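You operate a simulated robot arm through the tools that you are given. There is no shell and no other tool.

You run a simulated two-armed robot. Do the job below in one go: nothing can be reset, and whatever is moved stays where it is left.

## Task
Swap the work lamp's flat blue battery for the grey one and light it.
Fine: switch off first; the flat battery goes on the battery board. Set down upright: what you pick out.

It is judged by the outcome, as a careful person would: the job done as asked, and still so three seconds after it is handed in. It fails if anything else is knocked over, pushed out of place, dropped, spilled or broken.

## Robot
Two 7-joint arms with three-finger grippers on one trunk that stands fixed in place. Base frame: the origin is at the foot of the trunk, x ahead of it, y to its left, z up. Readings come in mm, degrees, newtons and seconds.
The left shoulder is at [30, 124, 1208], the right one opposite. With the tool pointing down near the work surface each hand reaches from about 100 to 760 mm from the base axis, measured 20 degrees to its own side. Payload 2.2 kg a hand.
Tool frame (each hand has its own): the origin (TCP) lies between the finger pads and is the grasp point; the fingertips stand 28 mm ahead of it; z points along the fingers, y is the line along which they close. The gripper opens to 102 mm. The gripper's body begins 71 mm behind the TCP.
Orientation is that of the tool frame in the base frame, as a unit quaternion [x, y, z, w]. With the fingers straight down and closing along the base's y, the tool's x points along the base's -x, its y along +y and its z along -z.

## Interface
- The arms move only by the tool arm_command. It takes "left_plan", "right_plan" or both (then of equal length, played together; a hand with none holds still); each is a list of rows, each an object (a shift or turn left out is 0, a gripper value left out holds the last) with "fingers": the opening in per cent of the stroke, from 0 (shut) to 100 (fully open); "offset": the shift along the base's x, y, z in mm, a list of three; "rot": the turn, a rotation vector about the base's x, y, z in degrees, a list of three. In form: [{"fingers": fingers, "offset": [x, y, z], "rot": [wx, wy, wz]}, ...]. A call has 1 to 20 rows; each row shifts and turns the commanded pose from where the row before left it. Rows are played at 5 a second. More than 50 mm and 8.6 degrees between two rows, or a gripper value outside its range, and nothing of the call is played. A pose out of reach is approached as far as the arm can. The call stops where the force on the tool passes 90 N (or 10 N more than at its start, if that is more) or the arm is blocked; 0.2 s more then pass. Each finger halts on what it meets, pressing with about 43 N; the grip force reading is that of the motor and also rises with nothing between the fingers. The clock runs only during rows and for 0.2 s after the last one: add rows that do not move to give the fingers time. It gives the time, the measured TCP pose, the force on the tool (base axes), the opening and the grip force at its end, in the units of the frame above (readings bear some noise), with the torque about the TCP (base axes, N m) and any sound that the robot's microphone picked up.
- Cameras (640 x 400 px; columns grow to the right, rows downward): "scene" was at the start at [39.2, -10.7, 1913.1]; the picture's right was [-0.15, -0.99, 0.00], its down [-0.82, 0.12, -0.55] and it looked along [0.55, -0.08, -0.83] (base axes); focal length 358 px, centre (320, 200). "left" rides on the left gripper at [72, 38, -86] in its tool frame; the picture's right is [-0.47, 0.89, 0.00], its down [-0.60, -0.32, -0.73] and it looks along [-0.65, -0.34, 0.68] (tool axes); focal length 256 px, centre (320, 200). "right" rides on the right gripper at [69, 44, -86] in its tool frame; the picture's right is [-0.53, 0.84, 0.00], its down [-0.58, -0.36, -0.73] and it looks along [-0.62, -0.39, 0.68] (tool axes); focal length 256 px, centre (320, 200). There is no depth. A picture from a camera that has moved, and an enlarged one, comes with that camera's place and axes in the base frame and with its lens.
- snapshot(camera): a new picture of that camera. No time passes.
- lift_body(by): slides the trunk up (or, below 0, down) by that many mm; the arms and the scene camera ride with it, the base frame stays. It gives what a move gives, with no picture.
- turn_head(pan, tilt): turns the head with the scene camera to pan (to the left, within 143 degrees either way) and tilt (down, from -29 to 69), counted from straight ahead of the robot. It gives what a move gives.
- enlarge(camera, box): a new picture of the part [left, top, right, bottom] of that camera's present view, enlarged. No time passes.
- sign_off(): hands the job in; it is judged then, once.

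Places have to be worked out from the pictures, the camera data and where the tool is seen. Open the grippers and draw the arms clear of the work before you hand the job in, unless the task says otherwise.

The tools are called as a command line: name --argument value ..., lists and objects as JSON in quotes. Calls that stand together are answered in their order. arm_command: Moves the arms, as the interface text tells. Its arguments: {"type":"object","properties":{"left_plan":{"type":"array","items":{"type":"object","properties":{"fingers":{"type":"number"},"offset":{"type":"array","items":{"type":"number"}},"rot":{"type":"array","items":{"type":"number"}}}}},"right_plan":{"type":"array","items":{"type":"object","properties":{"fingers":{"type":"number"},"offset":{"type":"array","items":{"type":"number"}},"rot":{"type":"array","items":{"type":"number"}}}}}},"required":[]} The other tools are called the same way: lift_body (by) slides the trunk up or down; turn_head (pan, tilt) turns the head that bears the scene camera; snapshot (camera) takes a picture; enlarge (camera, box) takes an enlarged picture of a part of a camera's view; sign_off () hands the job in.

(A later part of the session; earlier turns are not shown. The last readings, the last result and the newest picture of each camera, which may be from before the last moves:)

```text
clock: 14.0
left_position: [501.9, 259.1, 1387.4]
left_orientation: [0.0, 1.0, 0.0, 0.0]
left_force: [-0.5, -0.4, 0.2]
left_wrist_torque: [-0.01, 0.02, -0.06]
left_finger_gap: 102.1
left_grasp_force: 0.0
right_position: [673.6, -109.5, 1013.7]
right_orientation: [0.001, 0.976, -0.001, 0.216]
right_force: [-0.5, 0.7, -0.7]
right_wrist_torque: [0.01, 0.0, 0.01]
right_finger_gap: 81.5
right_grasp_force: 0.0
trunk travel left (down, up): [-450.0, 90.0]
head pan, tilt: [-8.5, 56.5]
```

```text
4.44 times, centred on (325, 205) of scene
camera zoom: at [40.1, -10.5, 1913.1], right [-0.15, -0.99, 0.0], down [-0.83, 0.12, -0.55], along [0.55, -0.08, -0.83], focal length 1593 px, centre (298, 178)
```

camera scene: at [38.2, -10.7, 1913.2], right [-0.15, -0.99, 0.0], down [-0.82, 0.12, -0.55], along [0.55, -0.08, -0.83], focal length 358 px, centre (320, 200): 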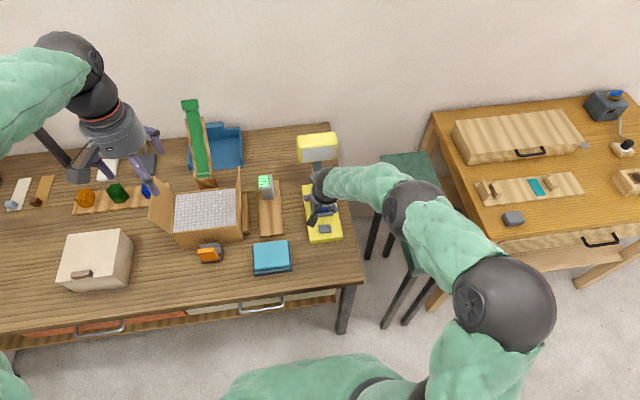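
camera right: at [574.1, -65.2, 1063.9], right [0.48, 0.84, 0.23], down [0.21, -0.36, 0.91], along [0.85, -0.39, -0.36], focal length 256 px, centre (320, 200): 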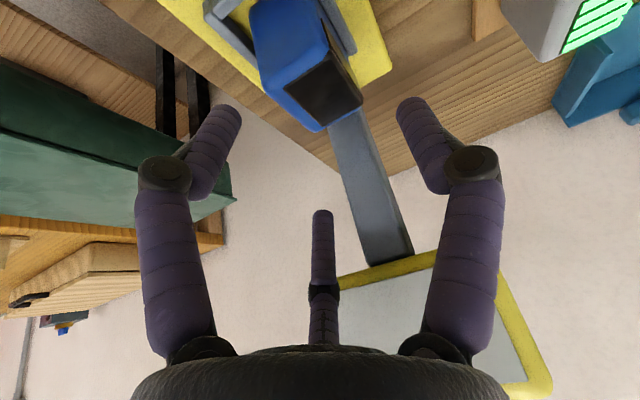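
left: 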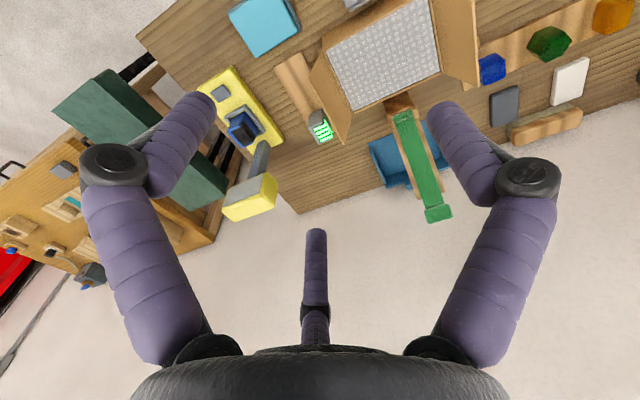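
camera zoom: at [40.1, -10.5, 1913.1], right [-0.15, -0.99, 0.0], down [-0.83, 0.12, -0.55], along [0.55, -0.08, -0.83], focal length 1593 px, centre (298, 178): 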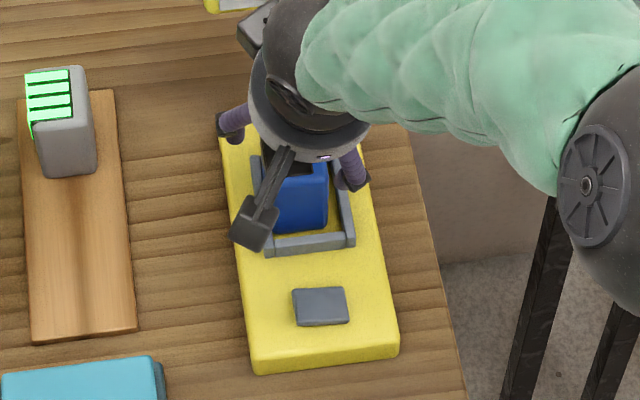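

The battery has only slid about 5 mm inside its slot and is still upright. Since the hand is three-fingered, I'll yaw it about 91° so one finger faces the robot and the other two take the battery's sides. I'll back away first, then untilt, yaw, and re-tilt by 15°.

arm_command --right_plan '[{"offset": [-40, 0, 5], "rot": [0, 5, 0], "fingers": 100}, {"offset": [-40, 0, 5], "rot": [0, 5, 0]}, {"offset": [-35, 0, 5], "rot": [0, 5, 0]}, {"rot": [0, 5, 0]}, {"rot": [0, 5, 0]}, {"rot": [0, 0, 7.6]}, {"rot": [0, 0, 7.6]}, {"rot": [0, 0, 7.6]}, {"rot": [0, 0, 7.6]}, {"rot": [0, 0, 7.6]}, {"rot": [0, 0, 7.6]}, {"rot": [0, 0, 7.6]}, {"rot": [0, 0, 7.6]}, {"rot": [0, 0, 7.6]}, {"rot": [0, 0, 7.6]}, {"rot": [0, 0, 7.6]}, {"rot": [0, 0, 7.6]}, {"rot": [0, -7.5, 0]}, {"rot": [0, -7.5, 0]}, {}]'

snapshot --camera "right"

snapshot --camera "scene"

enlarge --camera "scene" --box '[280, 160, 370, 270]'

```text
clock: 18.2
left_position: [500.6, 258.6, 1388.3]
left_orientation: [0.0, 1.0, 0.0, 0.0]
left_force: [0.7, -0.3, -0.1]
left_wrist_torque: [0.0, -0.02, -0.04]
left_finger_gap: 101.8
left_grasp_force: 0.1
right_position: [559.4, -108.3, 1029.9]
right_orientation: [0.708, -0.694, 0.094, -0.091]
right_force: [-0.7, -0.5, -0.5]
right_wrist_torque: [0.03, 0.0, 0.03]
right_finger_gap: 101.7
right_grasp_force: 0.0
trunk travel left (down, up): [-450.0, 90.0]
head pan, tilt: [-8.5, 56.5]
```

```text
taken
camera right: at [495.4, -178.3, 1102.3], right [-0.83, 0.52, -0.22], down [0.15, 0.58, 0.8], along [0.54, 0.63, -0.56], focal length 256 px, centre (320, 200)
```

right: 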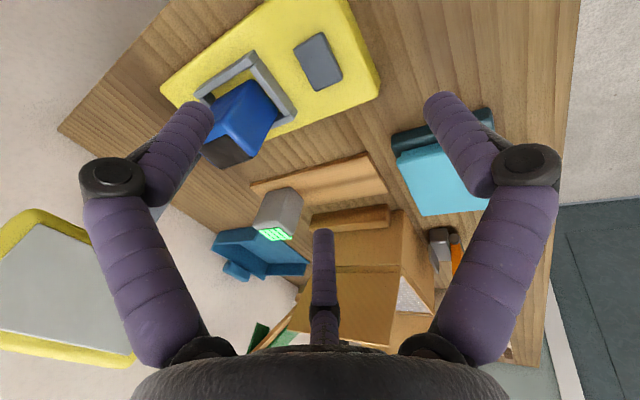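

```text
taken
camera scene: at [40.2, -10.5, 1913.1], right [-0.15, -0.99, 0.0], down [-0.83, 0.12, -0.55], along [0.55, -0.08, -0.83], focal length 358 px, centre (320, 200)
```

scene: 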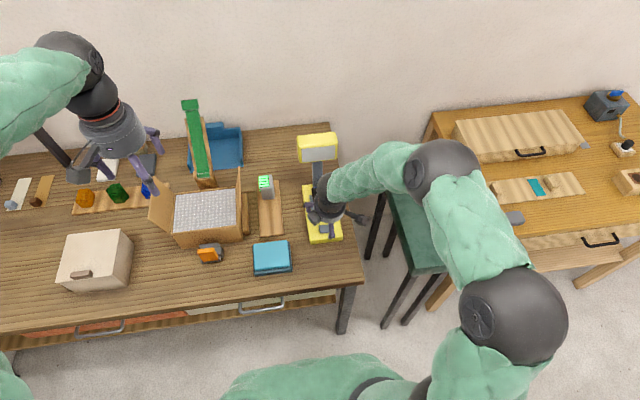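

```text
3.64 times, centred on (325, 215) of scene
camera zoom: at [40.2, -10.5, 1913.1], right [-0.15, -0.99, 0.0], down [-0.83, 0.12, -0.55], along [0.55, -0.08, -0.83], focal length 1304 px, centre (302, 146)
```

zoom: 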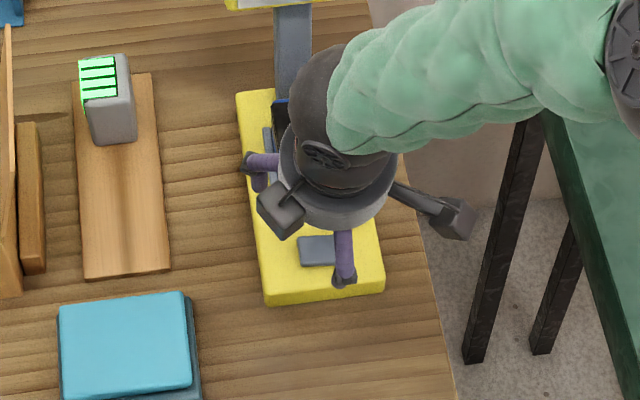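

The yaw worked: one finger now points at the robot (-x) and the camera sits on the -y side. I'll zoom in on the battery and slot from this new angle to re-measure.

enlarge --camera "right" --box '[180, 40, 320, 180]'

enlarge --camera "scene" --box '[300, 170, 350, 220]'

```text
2.86 times, centred on (250, 110) of right
camera zoom: at [495.4, -178.3, 1102.3], right [-0.83, 0.52, -0.22], down [0.15, 0.58, 0.8], along [0.54, 0.63, -0.56], focal length 731 px, centre (520, 457)
```

zoom: 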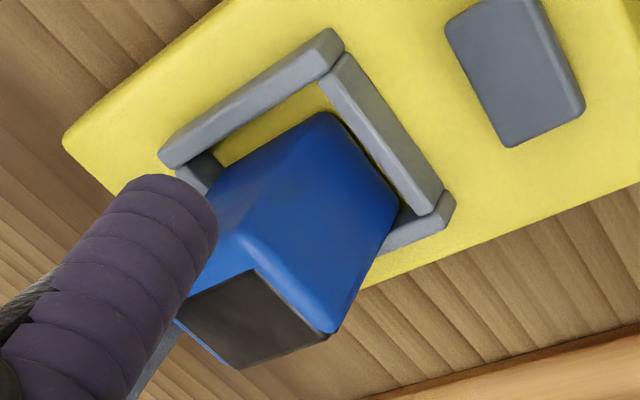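

```text
8.00 times, centred on (325, 195) of scene
camera zoom: at [40.2, -10.5, 1913.1], right [-0.15, -0.99, 0.0], down [-0.83, 0.12, -0.55], along [0.55, -0.08, -0.83], focal length 2868 px, centre (280, 240)
```

zoom: 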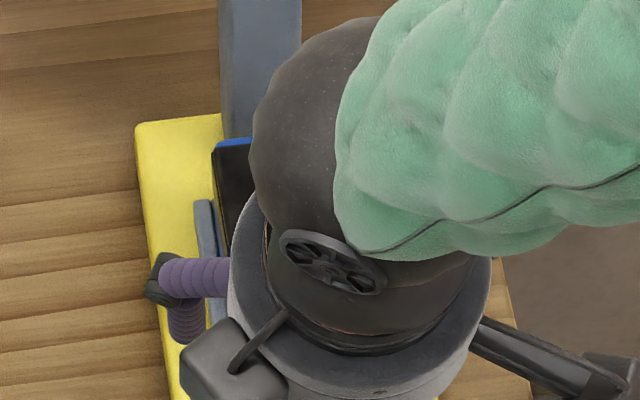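

From this view the battery top spans x 670–719 and y -124 to -83, so its centre is now near (694.5, -104). I'll approach with the fingers fully open so the two forward fingers straddle it, stopping first at x 680, z 975.

arm_command --right_plan '[{"offset": [30, 3, -20]}, {"offset": [40, 2.4, -15]}, {"offset": [30, 0, -10]}, {"offset": [20.5, 0, -10.4]}, {}]'

snapshot --camera "right"

enlarge --camera "scene" --box '[280, 120, 370, 240]'

```text
clock: 19.4
left_position: [499.7, 259.4, 1388.8]
left_orientation: [0.0, 1.0, 0.0, 0.0]
left_force: [-0.1, -0.4, -0.1]
left_wrist_torque: [-0.03, -0.01, -0.05]
left_finger_gap: 102.3
left_grasp_force: 0.0
right_position: [678.2, -102.3, 976.0]
right_orientation: [0.708, -0.694, 0.094, -0.091]
right_force: [0.8, -0.5, 0.1]
right_wrist_torque: [0.01, 0.0, 0.01]
right_finger_gap: 102.0
right_grasp_force: 0.0
trunk travel left (down, up): [-450.0, 90.0]
head pan, tilt: [-8.5, 56.5]
```

```text
taken
camera right: at [614.8, -173.1, 1049.7], right [-0.83, 0.52, -0.22], down [0.15, 0.58, 0.8], along [0.54, 0.63, -0.56], focal length 256 px, centre (320, 200)
```

right: 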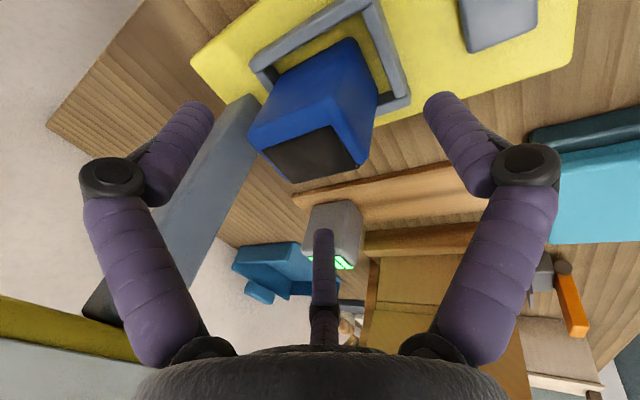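

```text
3.33 times, centred on (325, 180) of scene
camera zoom: at [38.1, -10.7, 1913.2], right [-0.15, -0.99, 0.0], down [-0.82, 0.12, -0.55], along [0.55, -0.08, -0.83], focal length 1195 px, centre (303, 267)
```

zoom: 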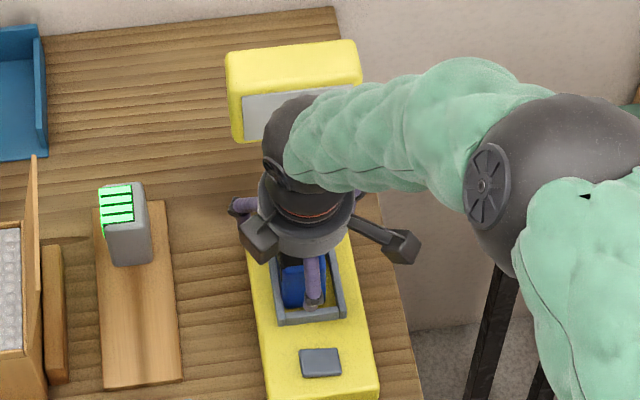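

The battery sits centred between the open fingers, and its centre again resolves to (694.5, -104). I'll descend to the grasp height, watching force.

arm_command --right_plan '[{"offset": [7.5, 0, -13]}, {"offset": [7, 0, -12]}, {"offset": [0, 0, -10]}, {"offset": [0, 0, -8]}, {}]'

snapshot --camera "right"

enlarge --camera "scene" --box '[280, 120, 370, 240]'

```text
clock: 20.6
left_position: [499.4, 258.5, 1388.1]
left_orientation: [0.0, 1.0, -0.001, 0.0]
left_force: [0.0, 0.0, -0.5]
left_wrist_torque: [-0.03, 0.0, 0.02]
left_finger_gap: 102.0
left_grasp_force: 0.0
right_position: [692.7, -103.4, 933.9]
right_orientation: [0.708, -0.694, 0.094, -0.091]
right_force: [-0.3, -0.5, -0.3]
right_wrist_torque: [0.0, 0.02, -0.02]
right_finger_gap: 102.0
right_grasp_force: 0.0
trunk travel left (down, up): [-450.0, 90.0]
head pan, tilt: [-8.5, 56.5]
```

```text
taken
camera right: at [629.5, -173.2, 1005.5], right [-0.83, 0.52, -0.22], down [0.15, 0.58, 0.8], along [0.54, 0.63, -0.56], focal length 256 px, centre (320, 200)
```

right: 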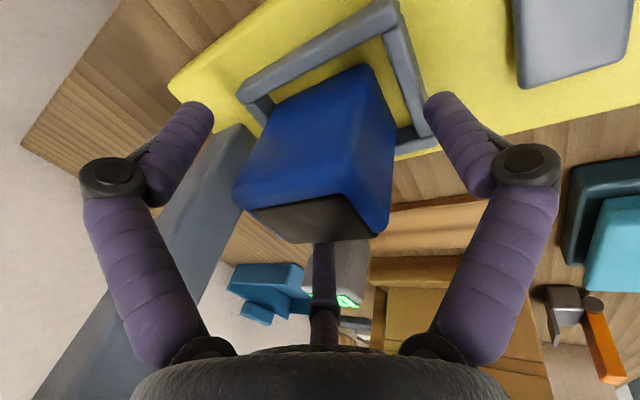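

```text
3.33 times, centred on (325, 180) of scene
camera zoom: at [39.1, -10.6, 1913.1], right [-0.15, -0.99, 0.0], down [-0.82, 0.12, -0.55], along [0.55, -0.08, -0.83], focal length 1195 px, centre (303, 267)
```

zoom: 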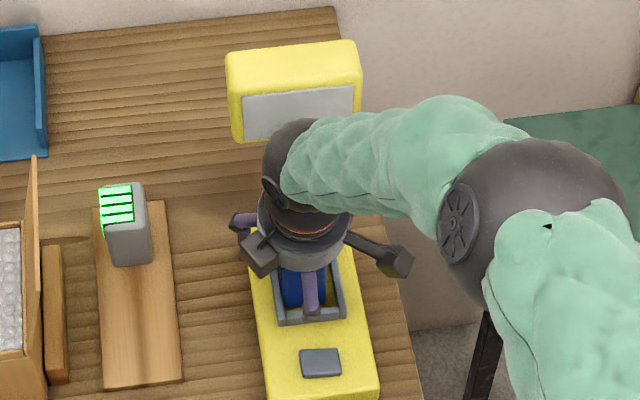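

All fingers are around the battery with no contact. I'll close partway first and check the centring.

arm_command --right_plan '[{"fingers": 65}, {}]'

snapshot --camera "right"

```text
clock: 21.2
left_position: [499.5, 258.4, 1389.5]
left_orientation: [-0.001, 1.0, 0.0, 0.0]
left_force: [0.6, -0.1, 0.5]
left_wrist_torque: [-0.01, -0.02, -0.01]
left_finger_gap: 101.8
left_grasp_force: 0.1
right_position: [692.3, -103.4, 931.3]
right_orientation: [0.708, -0.694, 0.093, -0.091]
right_force: [-4.1, 0.2, 1.5]
right_wrist_torque: [-0.03, 0.15, -0.03]
right_finger_gap: 69.4
right_grasp_force: 2.6
trunk travel left (down, up): [-450.0, 90.0]
head pan, tilt: [-8.5, 56.5]
```

```text
taken
camera right: at [628.6, -173.0, 1005.3], right [-0.83, 0.52, -0.22], down [0.15, 0.58, 0.8], along [0.54, 0.63, -0.56], focal length 256 px, centre (320, 200)
```

right: 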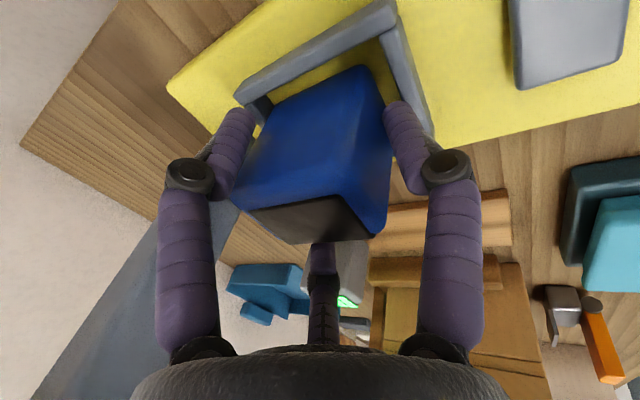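

The robot-side finger touched first at 4 N, because the tilt carries its tip forward. I'll shift 6 mm toward -x to centre it, then close fully in steps.

arm_command --right_plan '[{"offset": [-6, 0, 0]}, {"fingers": 55}, {}]'

snapshot --camera "right"

```text
clock: 22.0
left_position: [500.3, 259.4, 1389.0]
left_orientation: [0.0, 1.0, 0.0, 0.0]
left_force: [0.3, 0.0, 0.1]
left_wrist_torque: [0.01, 0.01, 0.0]
left_finger_gap: 102.1
left_grasp_force: 0.0
right_position: [687.8, -103.2, 932.7]
right_orientation: [0.708, -0.694, 0.093, -0.091]
right_force: [-3.6, 0.9, 0.1]
right_wrist_torque: [0.05, 0.14, -0.01]
right_finger_gap: 58.6
right_grasp_force: 1.9
trunk travel left (down, up): [-450.0, 90.0]
head pan, tilt: [-8.5, 56.5]
```

```text
taken
camera right: at [623.1, -173.9, 1005.0], right [-0.83, 0.52, -0.22], down [0.15, 0.58, 0.8], along [0.54, 0.63, -0.56], focal length 256 px, centre (320, 200)
```

right: 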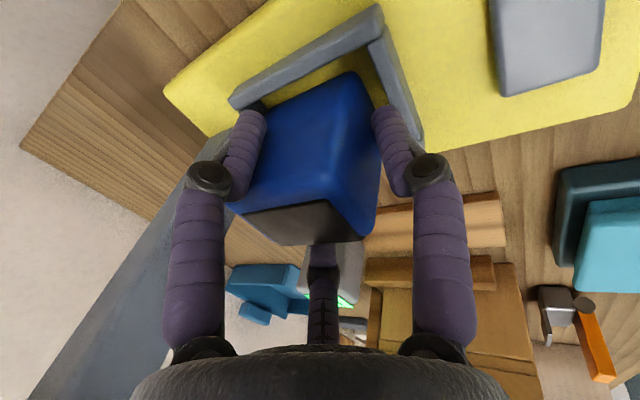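

The gap is 58.6 with only a light touch at the front finger. I'll shift back 3 mm more and close to grip.

arm_command --right_plan '[{"offset": [-3, 0, 0]}, {"fingers": 48}, {"fingers": 40}, {"fingers": 30}, {}, {}]'

snapshot --camera "right"

enlarge --camera "scene" --box '[290, 160, 350, 230]'

```text
clock: 23.4
left_position: [500.7, 258.1, 1390.0]
left_orientation: [0.002, 1.0, 0.0, 0.0]
left_force: [-0.5, 0.0, 0.5]
left_wrist_torque: [0.0, -0.02, 0.01]
left_finger_gap: 101.9
left_grasp_force: 0.0
right_position: [683.5, -106.2, 931.7]
right_orientation: [0.708, -0.694, 0.093, -0.092]
right_force: [-5.8, -10.3, 1.9]
right_wrist_torque: [-0.35, 0.33, -0.3]
right_finger_gap: 51.6
right_grasp_force: 43.3
trunk travel left (down, up): [-450.0, 90.0]
head pan, tilt: [-8.5, 56.5]
```

```text
taken
camera right: at [619.7, -175.2, 1005.0], right [-0.83, 0.52, -0.22], down [0.15, 0.58, 0.8], along [0.54, 0.63, -0.56], focal length 256 px, centre (320, 200)
```

right: 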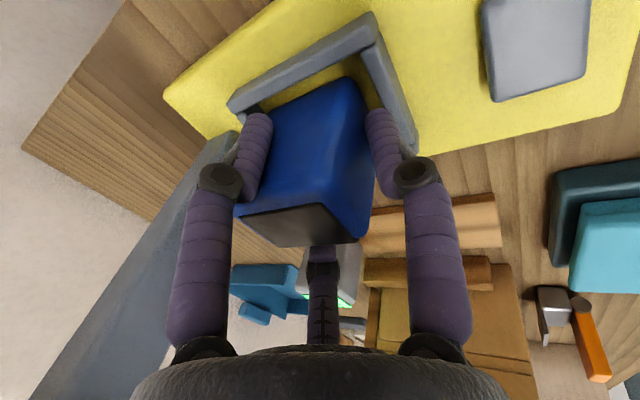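

```text
5.71 times, centred on (320, 195) of scene
camera zoom: at [38.1, -12.1, 1913.1], right [-0.15, -0.99, 0.0], down [-0.82, 0.12, -0.55], along [0.55, -0.08, -0.83], focal length 2048 px, centre (320, 229)
```

zoom: 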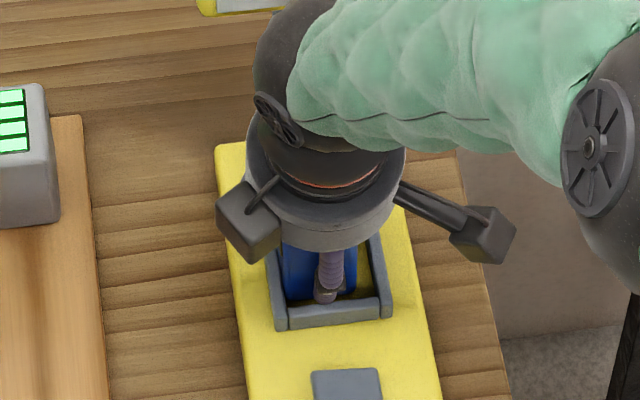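

The battery is gripped (43 N, gap 51.6), with about 10 N of side load from the slot wall. I'll relieve this by shifting slightly toward -y and -x, then check.

arm_command --right_plan '[{"offset": [-1.5, -3, 0]}, {}]'

```text
clock: 24.0
left_position: [500.4, 258.6, 1388.6]
left_orientation: [0.0, 1.0, 0.0, 0.0]
left_force: [-0.2, 0.4, -1.2]
left_wrist_torque: [-0.02, -0.04, 0.0]
left_finger_gap: 102.0
left_grasp_force: 0.0
right_position: [683.4, -106.4, 932.4]
right_orientation: [0.708, -0.693, 0.094, -0.092]
right_force: [-1.3, -0.4, 4.6]
right_wrist_torque: [0.09, 0.28, -0.23]
right_finger_gap: 51.6
right_grasp_force: 42.6
trunk travel left (down, up): [-450.0, 90.0]
head pan, tilt: [-8.5, 56.5]
```

The side loads are nearly gone. Now I'll lift straight up slowly and check that the battery comes along.

arm_command --right_plan '[{"offset": [0, 0, 4]}, {"offset": [0, 0, 4]}, {"offset": [0, 0, 4]}, {}]'

snapshot --camera "right"

enlarge --camera "scene" --box '[290, 160, 350, 230]'

```text
clock: 25.0
left_position: [501.0, 259.4, 1388.0]
left_orientation: [0.0, 1.0, -0.001, -0.001]
left_force: [-0.2, -0.1, -0.4]
left_wrist_torque: [-0.01, 0.01, 0.02]
left_finger_gap: 102.1
left_grasp_force: 0.1
right_position: [683.2, -107.2, 943.5]
right_orientation: [0.708, -0.694, 0.093, -0.091]
right_force: [-0.3, 0.2, -2.9]
right_wrist_torque: [-0.01, 0.1, -0.03]
right_finger_gap: 51.8
right_grasp_force: 42.7
trunk travel left (down, up): [-450.0, 90.0]
head pan, tilt: [-8.5, 56.5]
```

```text
taken
camera right: at [619.7, -176.3, 1016.5], right [-0.83, 0.52, -0.22], down [0.15, 0.58, 0.8], along [0.54, 0.63, -0.56], focal length 256 px, centre (320, 200)
```

right: 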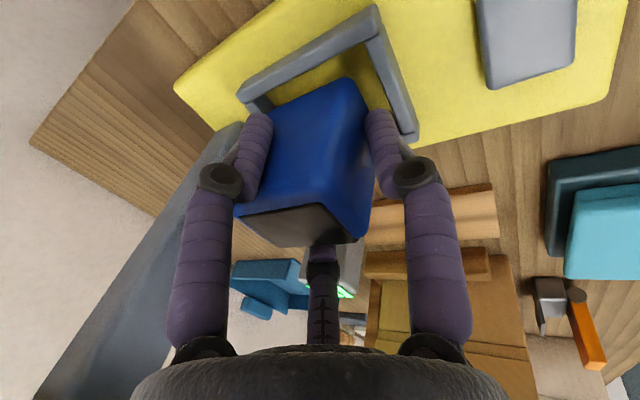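

```text
5.71 times, centred on (320, 195) of scene
camera zoom: at [39.4, -10.6, 1913.1], right [-0.15, -0.99, 0.0], down [-0.83, 0.12, -0.55], along [0.55, -0.08, -0.83], focal length 2048 px, centre (320, 229)
```

zoom: 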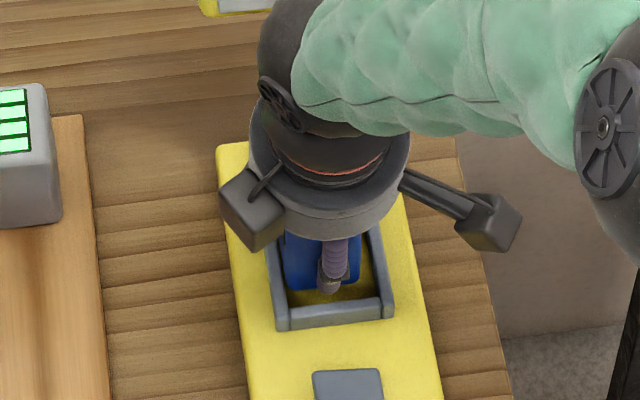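

The load reads 2.9 N and the battery has risen with the hand without slipping. I'll lift it fully clear of the slot and draw it back from the lamp.

arm_command --right_plan '[{"offset": [0, 0, 8]}, {"offset": [0, 0, 10]}, {"offset": [0, 0, 12]}, {"offset": [-14, 0, 10]}, {"offset": [-25, 0, 8]}, {"offset": [-25, 0, 8]}, {}]'

snapshot --camera "right"

snapshot --camera "scene"

```text
clock: 26.6
left_position: [502.1, 258.1, 1388.8]
left_orientation: [0.0, 1.0, 0.0, 0.0]
left_force: [0.7, -0.1, -0.4]
left_wrist_torque: [0.01, 0.0, 0.04]
left_finger_gap: 102.2
left_grasp_force: 0.0
right_position: [622.3, -105.1, 999.2]
right_orientation: [0.708, -0.694, 0.094, -0.091]
right_force: [0.3, 1.1, -3.5]
right_wrist_torque: [0.01, 0.03, 0.01]
right_finger_gap: 51.5
right_grasp_force: 43.2
trunk travel left (down, up): [-450.0, 90.0]
head pan, tilt: [-8.5, 56.5]
```

```text
taken
camera right: at [558.2, -175.9, 1072.7], right [-0.83, 0.52, -0.22], down [0.15, 0.58, 0.8], along [0.54, 0.63, -0.56], focal length 256 px, centre (320, 200)
```

right: 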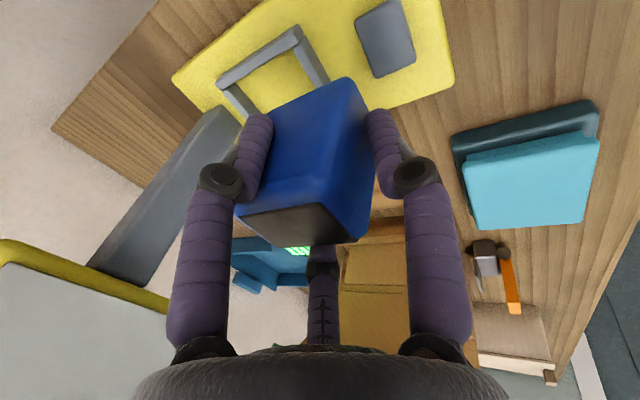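

```text
taken
camera scene: at [40.6, -10.6, 1913.1], right [-0.15, -0.99, 0.0], down [-0.83, 0.12, -0.55], along [0.54, -0.08, -0.83], focal length 358 px, centre (320, 200)
```

scene: 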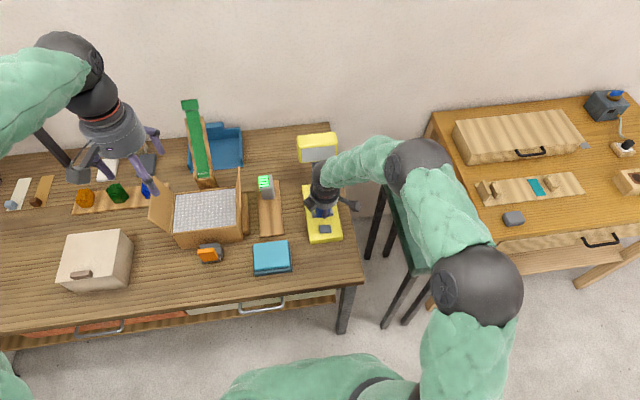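

The battery is out and held upright. I'll zoom in to measure its height and how it sits in the hand.

enlarge --camera "right" --box '[200, 60, 440, 260]'

enlarge --camera "scene" --box '[290, 150, 360, 240]'

enlarge --camera "right" --box '[180, 10, 400, 130]'

```text
2.00 times, centred on (320, 160) of right
camera zoom: at [558.2, -175.9, 1072.7], right [-0.83, 0.52, -0.22], down [0.15, 0.58, 0.8], along [0.54, 0.63, -0.56], focal length 512 px, centre (320, 280)
```

zoom: 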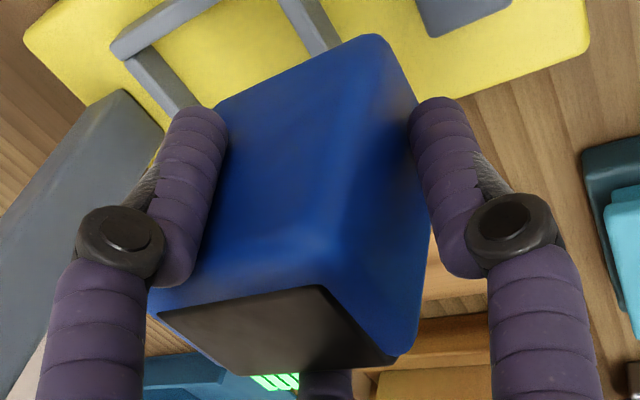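

```text
4.44 times, centred on (325, 195) of scene
camera zoom: at [40.6, -10.6, 1913.1], right [-0.15, -0.99, 0.0], down [-0.83, 0.12, -0.55], along [0.54, -0.08, -0.83], focal length 1593 px, centre (298, 222)
```

zoom: 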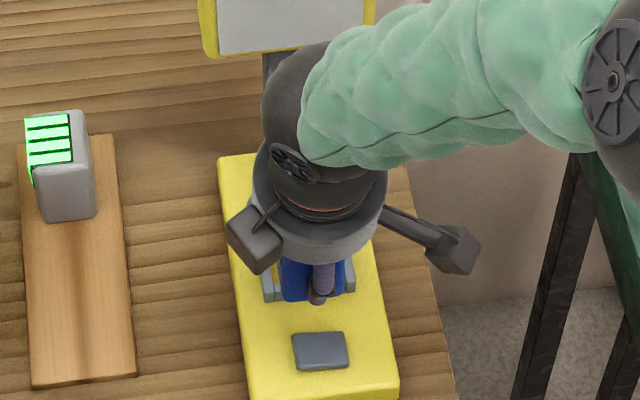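

```text
2.91 times, centred on (290, 70) of right
camera zoom: at [558.2, -175.9, 1072.7], right [-0.83, 0.52, -0.22], down [0.15, 0.58, 0.8], along [0.54, 0.63, -0.56], focal length 745 px, centre (407, 578)
```

zoom: 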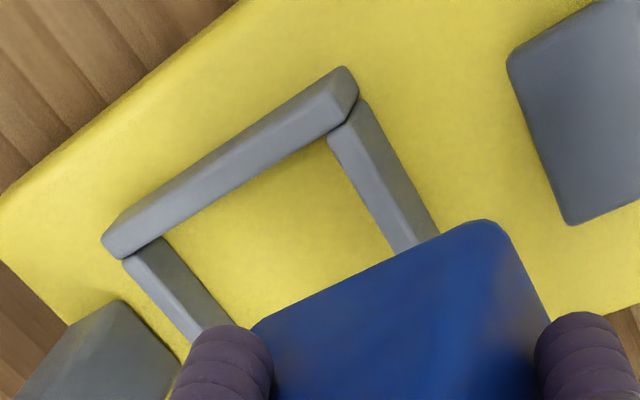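

From two well-separated views the slot frame's top is at z≈882, and the battery hangs upright in the hand. I'll carry it across at z 1000 to above the free front part of the battery board, aiming for a centre near (661, 56).

arm_command --right_plan '[{"offset": [8.75, 40.5, 0]}, {"offset": [8.75, 40.5, 0]}, {"offset": [8.75, 40.5, 0]}, {"offset": [8.75, 40.5, 0]}, {}]'

snapshot --camera "right"

snapshot --camera "scene"

enlarge --camera "scene" --box '[220, 140, 350, 260]'

```text
clock: 27.8
left_position: [499.6, 258.8, 1388.2]
left_orientation: [0.001, 1.0, 0.001, -0.001]
left_force: [0.8, -0.8, 0.9]
left_wrist_torque: [0.02, 0.0, -0.02]
left_finger_gap: 102.0
left_grasp_force: 0.1
right_position: [655.3, 56.9, 1003.0]
right_orientation: [0.708, -0.694, 0.093, -0.091]
right_force: [0.5, 0.3, -2.7]
right_wrist_torque: [0.05, 0.03, 0.01]
right_finger_gap: 51.4
right_grasp_force: 42.8
trunk travel left (down, up): [-450.0, 90.0]
head pan, tilt: [-8.5, 56.5]
```

```text
taken
camera right: at [591.1, -12.7, 1075.2], right [-0.83, 0.52, -0.22], down [0.15, 0.58, 0.8], along [0.54, 0.63, -0.56], focal length 256 px, centre (320, 200)
```

right: 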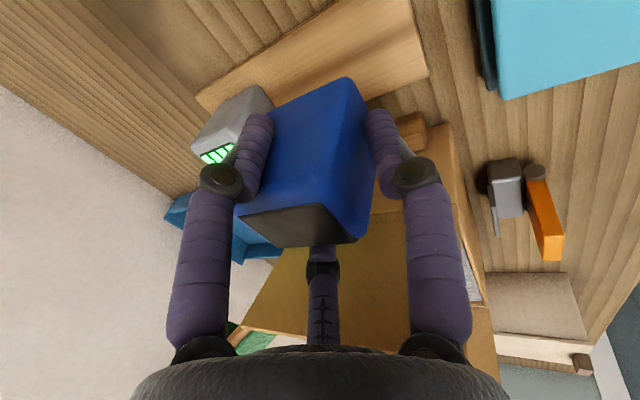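

```text
taken
camera scene: at [39.3, -12.4, 1913.1], right [-0.15, -0.99, 0.0], down [-0.83, 0.12, -0.55], along [0.55, -0.08, -0.83], focal length 358 px, centre (320, 200)
```

scene: 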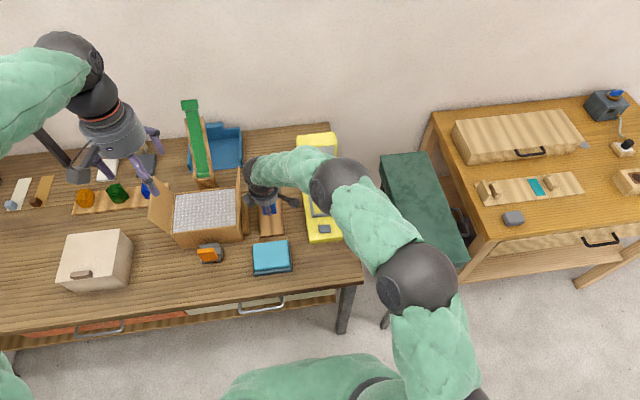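

```text
3.33 times, centred on (285, 200) of scene
camera zoom: at [39.3, -12.4, 1913.1], right [-0.15, -0.99, 0.0], down [-0.83, 0.12, -0.55], along [0.55, -0.08, -0.83], focal length 1195 px, centre (437, 200)
```

zoom: 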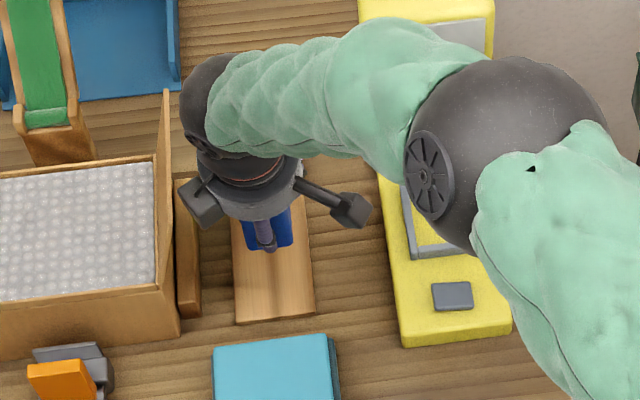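

The hold is steady over the board. Before lowering, I'll use the left camera to check clearances around the lamp head, the forearm and the box flap.

snapshot --camera "left"

enlarge --camera "scene" --box '[270, 110, 370, 210]'

```text
taken
camera left: at [428.6, 296.7, 1476.2], right [0.47, 0.88, 0.0], down [0.6, -0.32, 0.73], along [0.65, -0.34, -0.68], focal length 256 px, centre (320, 200)
```

left: 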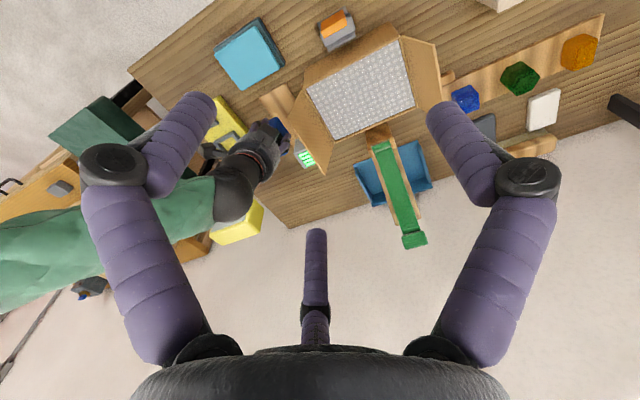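

```text
4.00 times, centred on (320, 160) of scene
camera zoom: at [39.3, -12.4, 1913.1], right [-0.15, -0.99, 0.0], down [-0.83, 0.12, -0.55], along [0.55, -0.08, -0.83], focal length 1434 px, centre (320, 360)
```

zoom: 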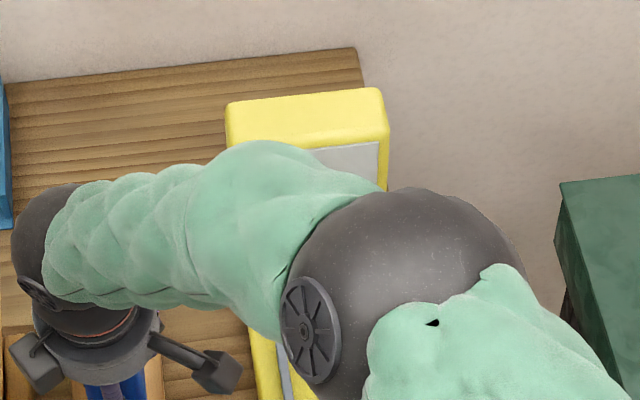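

I'll set the blue battery down first, lowering quickly to TCP z 935 and then creeping until contact.

arm_command --right_plan '[{"offset": [0, 0, -25]}, {"offset": [0, 0, -22]}, {"offset": [0, 0, -18]}, {}]'

snapshot --camera "right"

enlarge --camera "scene" --box '[220, 150, 310, 250]'

```text
clock: 28.8
left_position: [500.4, 257.9, 1388.5]
left_orientation: [0.0, 1.0, 0.0, 0.0]
left_force: [0.0, -0.2, -0.5]
left_wrist_torque: [0.0, -0.02, -0.02]
left_finger_gap: 102.1
left_grasp_force: 0.1
right_position: [653.3, 56.1, 935.9]
right_orientation: [0.708, -0.694, 0.093, -0.092]
right_force: [-0.1, -0.4, -3.6]
right_wrist_torque: [-0.01, 0.03, 0.0]
right_finger_gap: 51.8
right_grasp_force: 43.1
trunk travel left (down, up): [-450.0, 90.0]
head pan, tilt: [-8.5, 56.5]
```

```text
taken
camera right: at [589.9, -14.0, 1009.1], right [-0.83, 0.52, -0.22], down [0.15, 0.58, 0.8], along [0.54, 0.63, -0.56], focal length 256 px, centre (320, 200)
```

right: 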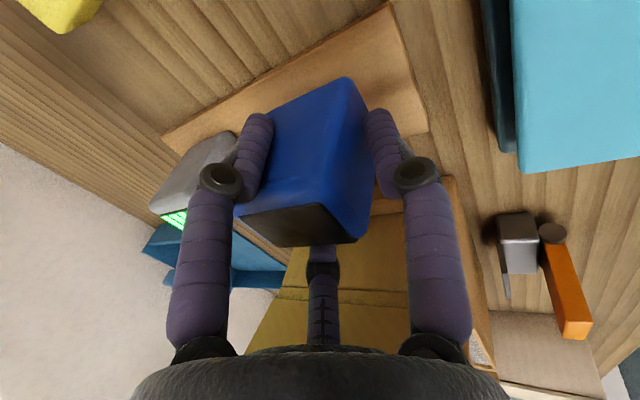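

```text
4.00 times, centred on (265, 200) of scene
camera zoom: at [39.4, -10.8, 1913.1], right [-0.15, -0.99, 0.0], down [-0.83, 0.12, -0.55], along [0.55, -0.08, -0.83], focal length 1434 px, centre (540, 200)
```

zoom: 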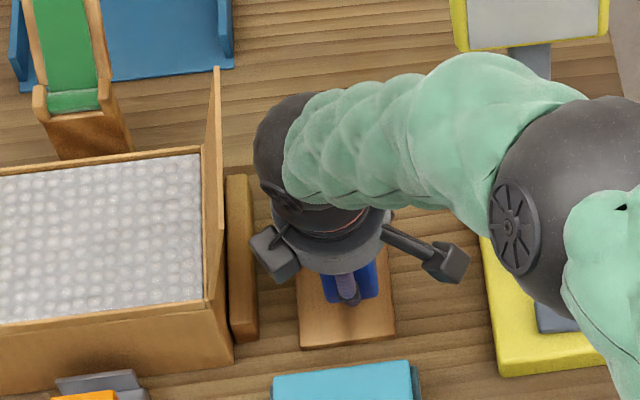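

There's clear space around the hand. I'll lower gently in small steps now.

arm_command --right_plan '[{"offset": [0, 0, -4]}, {"offset": [0, 0, -4]}, {"offset": [0, 0, -3]}, {}]'

```text
clock: 29.8
left_position: [501.4, 259.4, 1389.8]
left_orientation: [0.0, 1.0, 0.0, 0.0]
left_force: [0.0, -0.3, 1.0]
left_wrist_torque: [0.0, 0.02, 0.04]
left_finger_gap: 101.9
left_grasp_force: 0.0
right_position: [654.9, 56.4, 923.4]
right_orientation: [0.709, -0.693, 0.093, -0.092]
right_force: [-0.2, 0.5, -3.6]
right_wrist_torque: [0.04, 0.02, -0.03]
right_finger_gap: 51.5
right_grasp_force: 42.8
trunk travel left (down, up): [-450.0, 90.0]
head pan, tilt: [-8.5, 56.5]
```

The load still reads -3.6 N, so there's no contact yet. I'll continue down in 2 mm steps.

arm_command --right_plan '[{"offset": [0, 0, -2]}, {"offset": [0, 0, -2]}, {"offset": [0, 0, -2]}, {}]'

```text
clock: 30.8
left_position: [500.7, 259.0, 1388.6]
left_orientation: [0.0, 1.0, 0.0, 0.0]
left_force: [0.5, -0.3, -0.5]
left_wrist_torque: [0.0, -0.01, 0.0]
left_finger_gap: 102.0
left_grasp_force: 0.1
right_position: [654.8, 54.2, 916.7]
right_orientation: [0.708, -0.694, 0.093, -0.092]
right_force: [-0.2, 1.5, -2.9]
right_wrist_torque: [0.01, 0.04, 0.0]
right_finger_gap: 51.1
right_grasp_force: 43.2
trunk travel left (down, up): [-450.0, 90.0]
head pan, tilt: [-8.5, 56.5]
```

arm_command --right_plan '[{"offset": [0, 0, -2]}, {"offset": [0, 0, -2]}, {}]'

snapshot --camera "right"

```text
clock: 31.6
left_position: [500.4, 259.4, 1388.0]
left_orientation: [0.0, 1.0, 0.0, 0.0]
left_force: [-0.2, 1.1, 0.6]
left_wrist_torque: [-0.01, 0.04, 0.02]
left_finger_gap: 102.1
left_grasp_force: 0.2
right_position: [655.1, 55.9, 912.7]
right_orientation: [0.708, -0.694, 0.093, -0.091]
right_force: [0.1, 0.3, -3.4]
right_wrist_torque: [-0.01, 0.03, 0.01]
right_finger_gap: 51.4
right_grasp_force: 42.9
trunk travel left (down, up): [-450.0, 90.0]
head pan, tilt: [-8.5, 56.5]
```

```text
taken
camera right: at [590.5, -14.6, 985.8], right [-0.83, 0.52, -0.22], down [0.15, 0.58, 0.8], along [0.54, 0.63, -0.56], focal length 256 px, centre (320, 200)
```

right: 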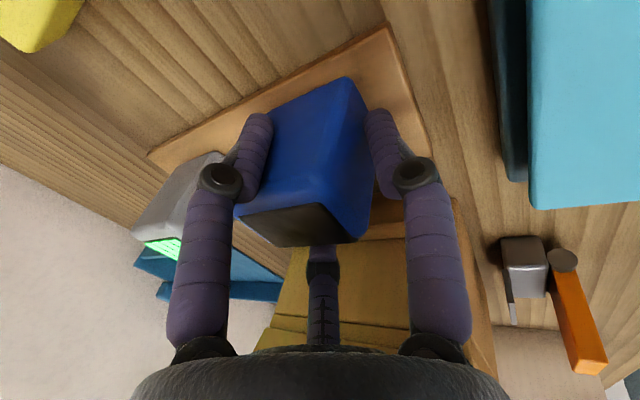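

By my estimate the board top is near z 860 and the battery's bottom near 870. I'll keep lowering carefully.

arm_command --right_plan '[{"offset": [0, 0, -2]}, {"offset": [0, 0, -2]}, {}]'

```text
clock: 32.4
left_position: [497.1, 257.7, 1389.9]
left_orientation: [0.0, 1.0, 0.0, 0.001]
left_force: [0.0, 0.5, 0.0]
left_wrist_torque: [-0.01, 0.0, 0.01]
left_finger_gap: 102.1
left_grasp_force: 0.1
right_position: [654.7, 55.2, 912.1]
right_orientation: [0.708, -0.694, 0.096, -0.093]
right_force: [-3.6, 0.5, 18.4]
right_wrist_torque: [0.07, 0.63, -0.07]
right_finger_gap: 51.3
right_grasp_force: 42.7
trunk travel left (down, up): [-450.0, 90.0]
head pan, tilt: [-8.5, 56.5]
```

Contact: +18 N upward, with the front bottom edge touching first. I'll ease up about 1 mm and open the fingers slowly so the battery settles flat.

arm_command --right_plan '[{"offset": [0, 0, 1]}, {"fingers": 49}, {"fingers": 51}, {"fingers": 53}, {"fingers": 56}, {"fingers": 60}, {}]'

snapshot --camera "right"

enlarge --camera "scene" --box '[220, 150, 310, 250]'

```text
clock: 34.0
left_position: [501.5, 258.3, 1389.1]
left_orientation: [0.0, 1.0, 0.0, 0.0]
left_force: [0.1, 0.1, -0.1]
left_wrist_torque: [-0.01, 0.01, 0.01]
left_finger_gap: 102.1
left_grasp_force: 0.0
right_position: [654.8, 54.2, 909.8]
right_orientation: [0.709, -0.693, 0.094, -0.091]
right_force: [-0.4, 0.0, -0.2]
right_wrist_torque: [0.01, 0.03, -0.02]
right_finger_gap: 61.2
right_grasp_force: 0.1
trunk travel left (down, up): [-450.0, 90.0]
head pan, tilt: [-8.5, 56.5]
```

```text
taken
camera right: at [591.1, -15.0, 982.9], right [-0.83, 0.52, -0.22], down [0.15, 0.58, 0.8], along [0.54, 0.63, -0.56], focal length 256 px, centre (320, 200)
```

right: 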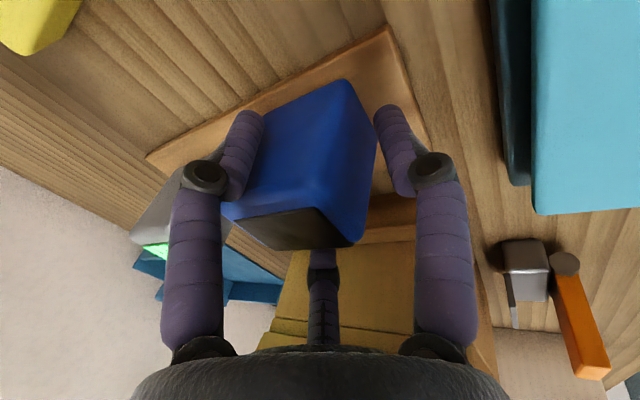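

```text
4.00 times, centred on (265, 200) of scene
camera zoom: at [39.5, -10.5, 1913.1], right [-0.15, -0.99, 0.0], down [-0.83, 0.12, -0.55], along [0.55, -0.08, -0.83], focal length 1434 px, centre (540, 200)
```

zoom: 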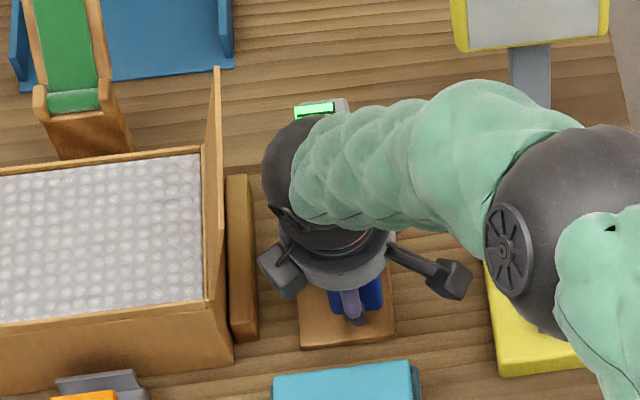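

The fingers are free and the blue battery stands on its own. I'll open wider and rise straight up clear of it.

arm_command --right_plan '[{"fingers": 75}, {"offset": [0, 0, 10]}, {"offset": [0, 0, 25]}, {"offset": [0, 0, 30]}, {"offset": [0, 0, 35]}, {"offset": [-20, -30, 10]}, {}]'

snapshot --camera "right"

enlarge --camera "scene" --box '[220, 130, 350, 250]'

snapshot --camera "left"

```text
clock: 35.6
left_position: [501.7, 259.2, 1388.4]
left_orientation: [-0.001, 1.0, 0.0, 0.001]
left_force: [0.1, 0.0, 0.0]
left_wrist_torque: [-0.02, 0.01, 0.04]
left_finger_gap: 101.9
left_grasp_force: 0.0
right_position: [635.6, 25.9, 1019.4]
right_orientation: [0.708, -0.694, 0.093, -0.091]
right_force: [0.3, 0.8, -0.2]
right_wrist_torque: [-0.05, 0.04, -0.01]
right_finger_gap: 76.6
right_grasp_force: 0.0
trunk travel left (down, up): [-450.0, 90.0]
head pan, tilt: [-8.5, 56.5]
```

```text
taken
camera right: at [571.6, -44.1, 1093.0], right [-0.83, 0.52, -0.22], down [0.15, 0.58, 0.8], along [0.54, 0.63, -0.56], focal length 256 px, centre (320, 200)
```

right: 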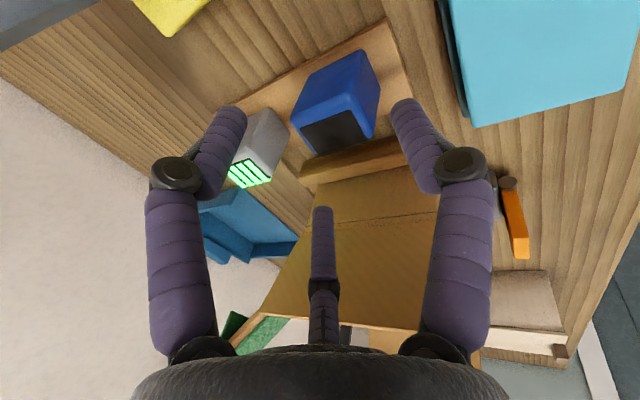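

```text
3.33 times, centred on (285, 190) of scene
camera zoom: at [40.2, -8.9, 1913.1], right [-0.15, -0.99, 0.0], down [-0.83, 0.12, -0.55], along [0.55, -0.08, -0.83], focal length 1195 px, centre (437, 233)
```

zoom: 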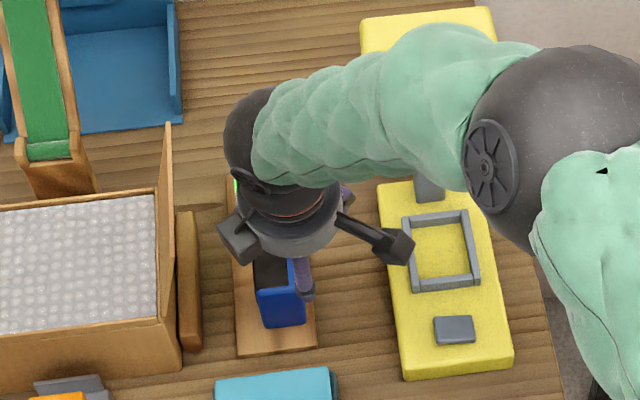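

```text
taken
camera left: at [429.2, 299.4, 1475.4], right [0.47, 0.89, 0.0], down [0.6, -0.32, 0.73], along [0.65, -0.34, -0.68], focal length 256 px, centre (320, 200)
```

left: 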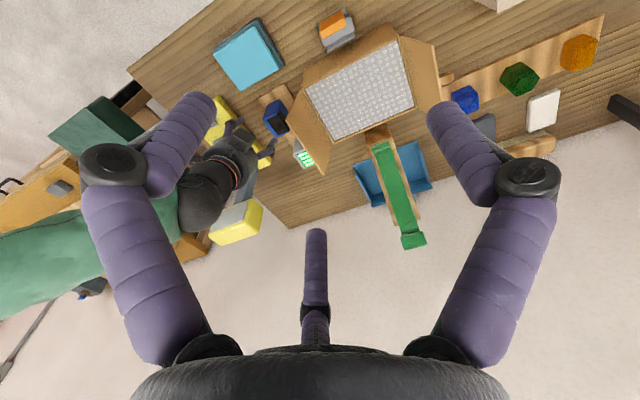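

The blue battery stands upright on the board and the empty slot is in clear view. The slot opening is about x 663–729 and y -135 to -85, centred near (696, -110). Before going for the grey battery I need to know where the lamp head is, so I'll draw the right arm back and bring the left camera nearer.

arm_command --right_plan '[{"offset": [-35, -25, 15]}, {"offset": [-35, -25, 15]}, {"offset": [-35, -25, 10]}, {"offset": [-20, -25, 10]}, {"offset": [0, -30, 0]}, {"offset": [0, -30, 0]}, {}]' --left_plan '[{"offset": [10, -10, -20]}, {"offset": [15, -15, -25]}, {"offset": [15, -15, -30]}, {"offset": [15, -15, -30]}, {"offset": [15, -15, -30]}, {"offset": [15, -15, -30]}, {}]'

snapshot --camera "left"

snapshot --camera "scene"

snapshot --camera "right"

```text
clock: 37.2
left_position: [582.7, 175.2, 1226.4]
left_orientation: [0.0, 1.0, -0.001, 0.001]
left_force: [-0.2, 0.1, -0.3]
left_wrist_torque: [0.0, -0.01, -0.01]
left_finger_gap: 101.8
left_grasp_force: 0.2
right_position: [509.0, -132.6, 1070.1]
right_orientation: [0.708, -0.694, 0.094, -0.091]
right_force: [1.0, 0.4, 0.6]
right_wrist_torque: [-0.01, -0.05, 0.0]
right_finger_gap: 76.3
right_grasp_force: 0.0
trunk travel left (down, up): [-450.0, 90.0]
head pan, tilt: [-8.5, 56.5]
```

```text
taken
camera left: at [511.3, 214.1, 1314.0], right [0.47, 0.89, 0.0], down [0.6, -0.32, 0.73], along [0.65, -0.34, -0.68], focal length 256 px, centre (320, 200)
```

left: 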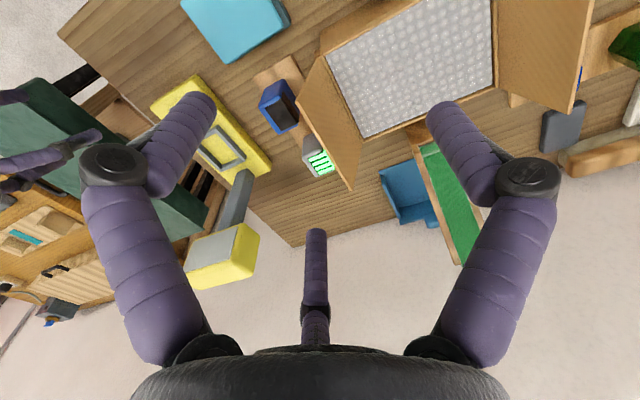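

```text
taken
camera scene: at [38.2, -9.2, 1913.2], right [-0.15, -0.99, 0.0], down [-0.82, 0.12, -0.55], along [0.55, -0.08, -0.83], focal length 358 px, centre (320, 200)
```

scene: 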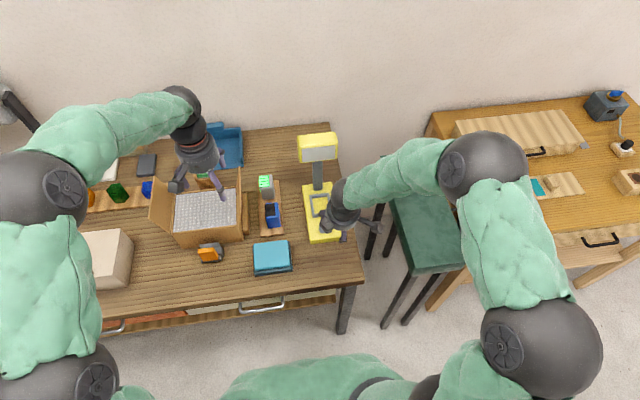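

```text
taken
camera right: at [445.9, -201.3, 1143.6], right [-0.83, 0.52, -0.22], down [0.15, 0.58, 0.8], along [0.54, 0.63, -0.56], focal length 256 px, centre (320, 200)
```

right: 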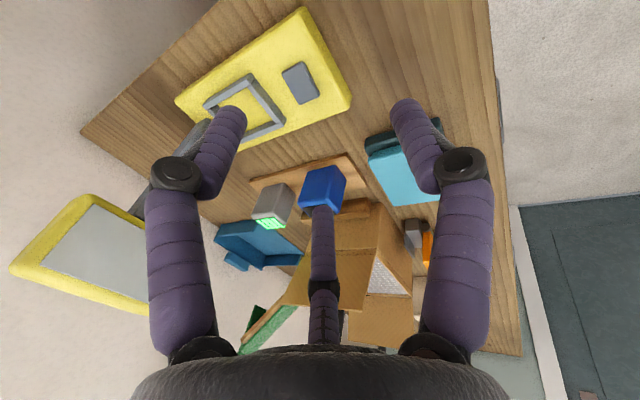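

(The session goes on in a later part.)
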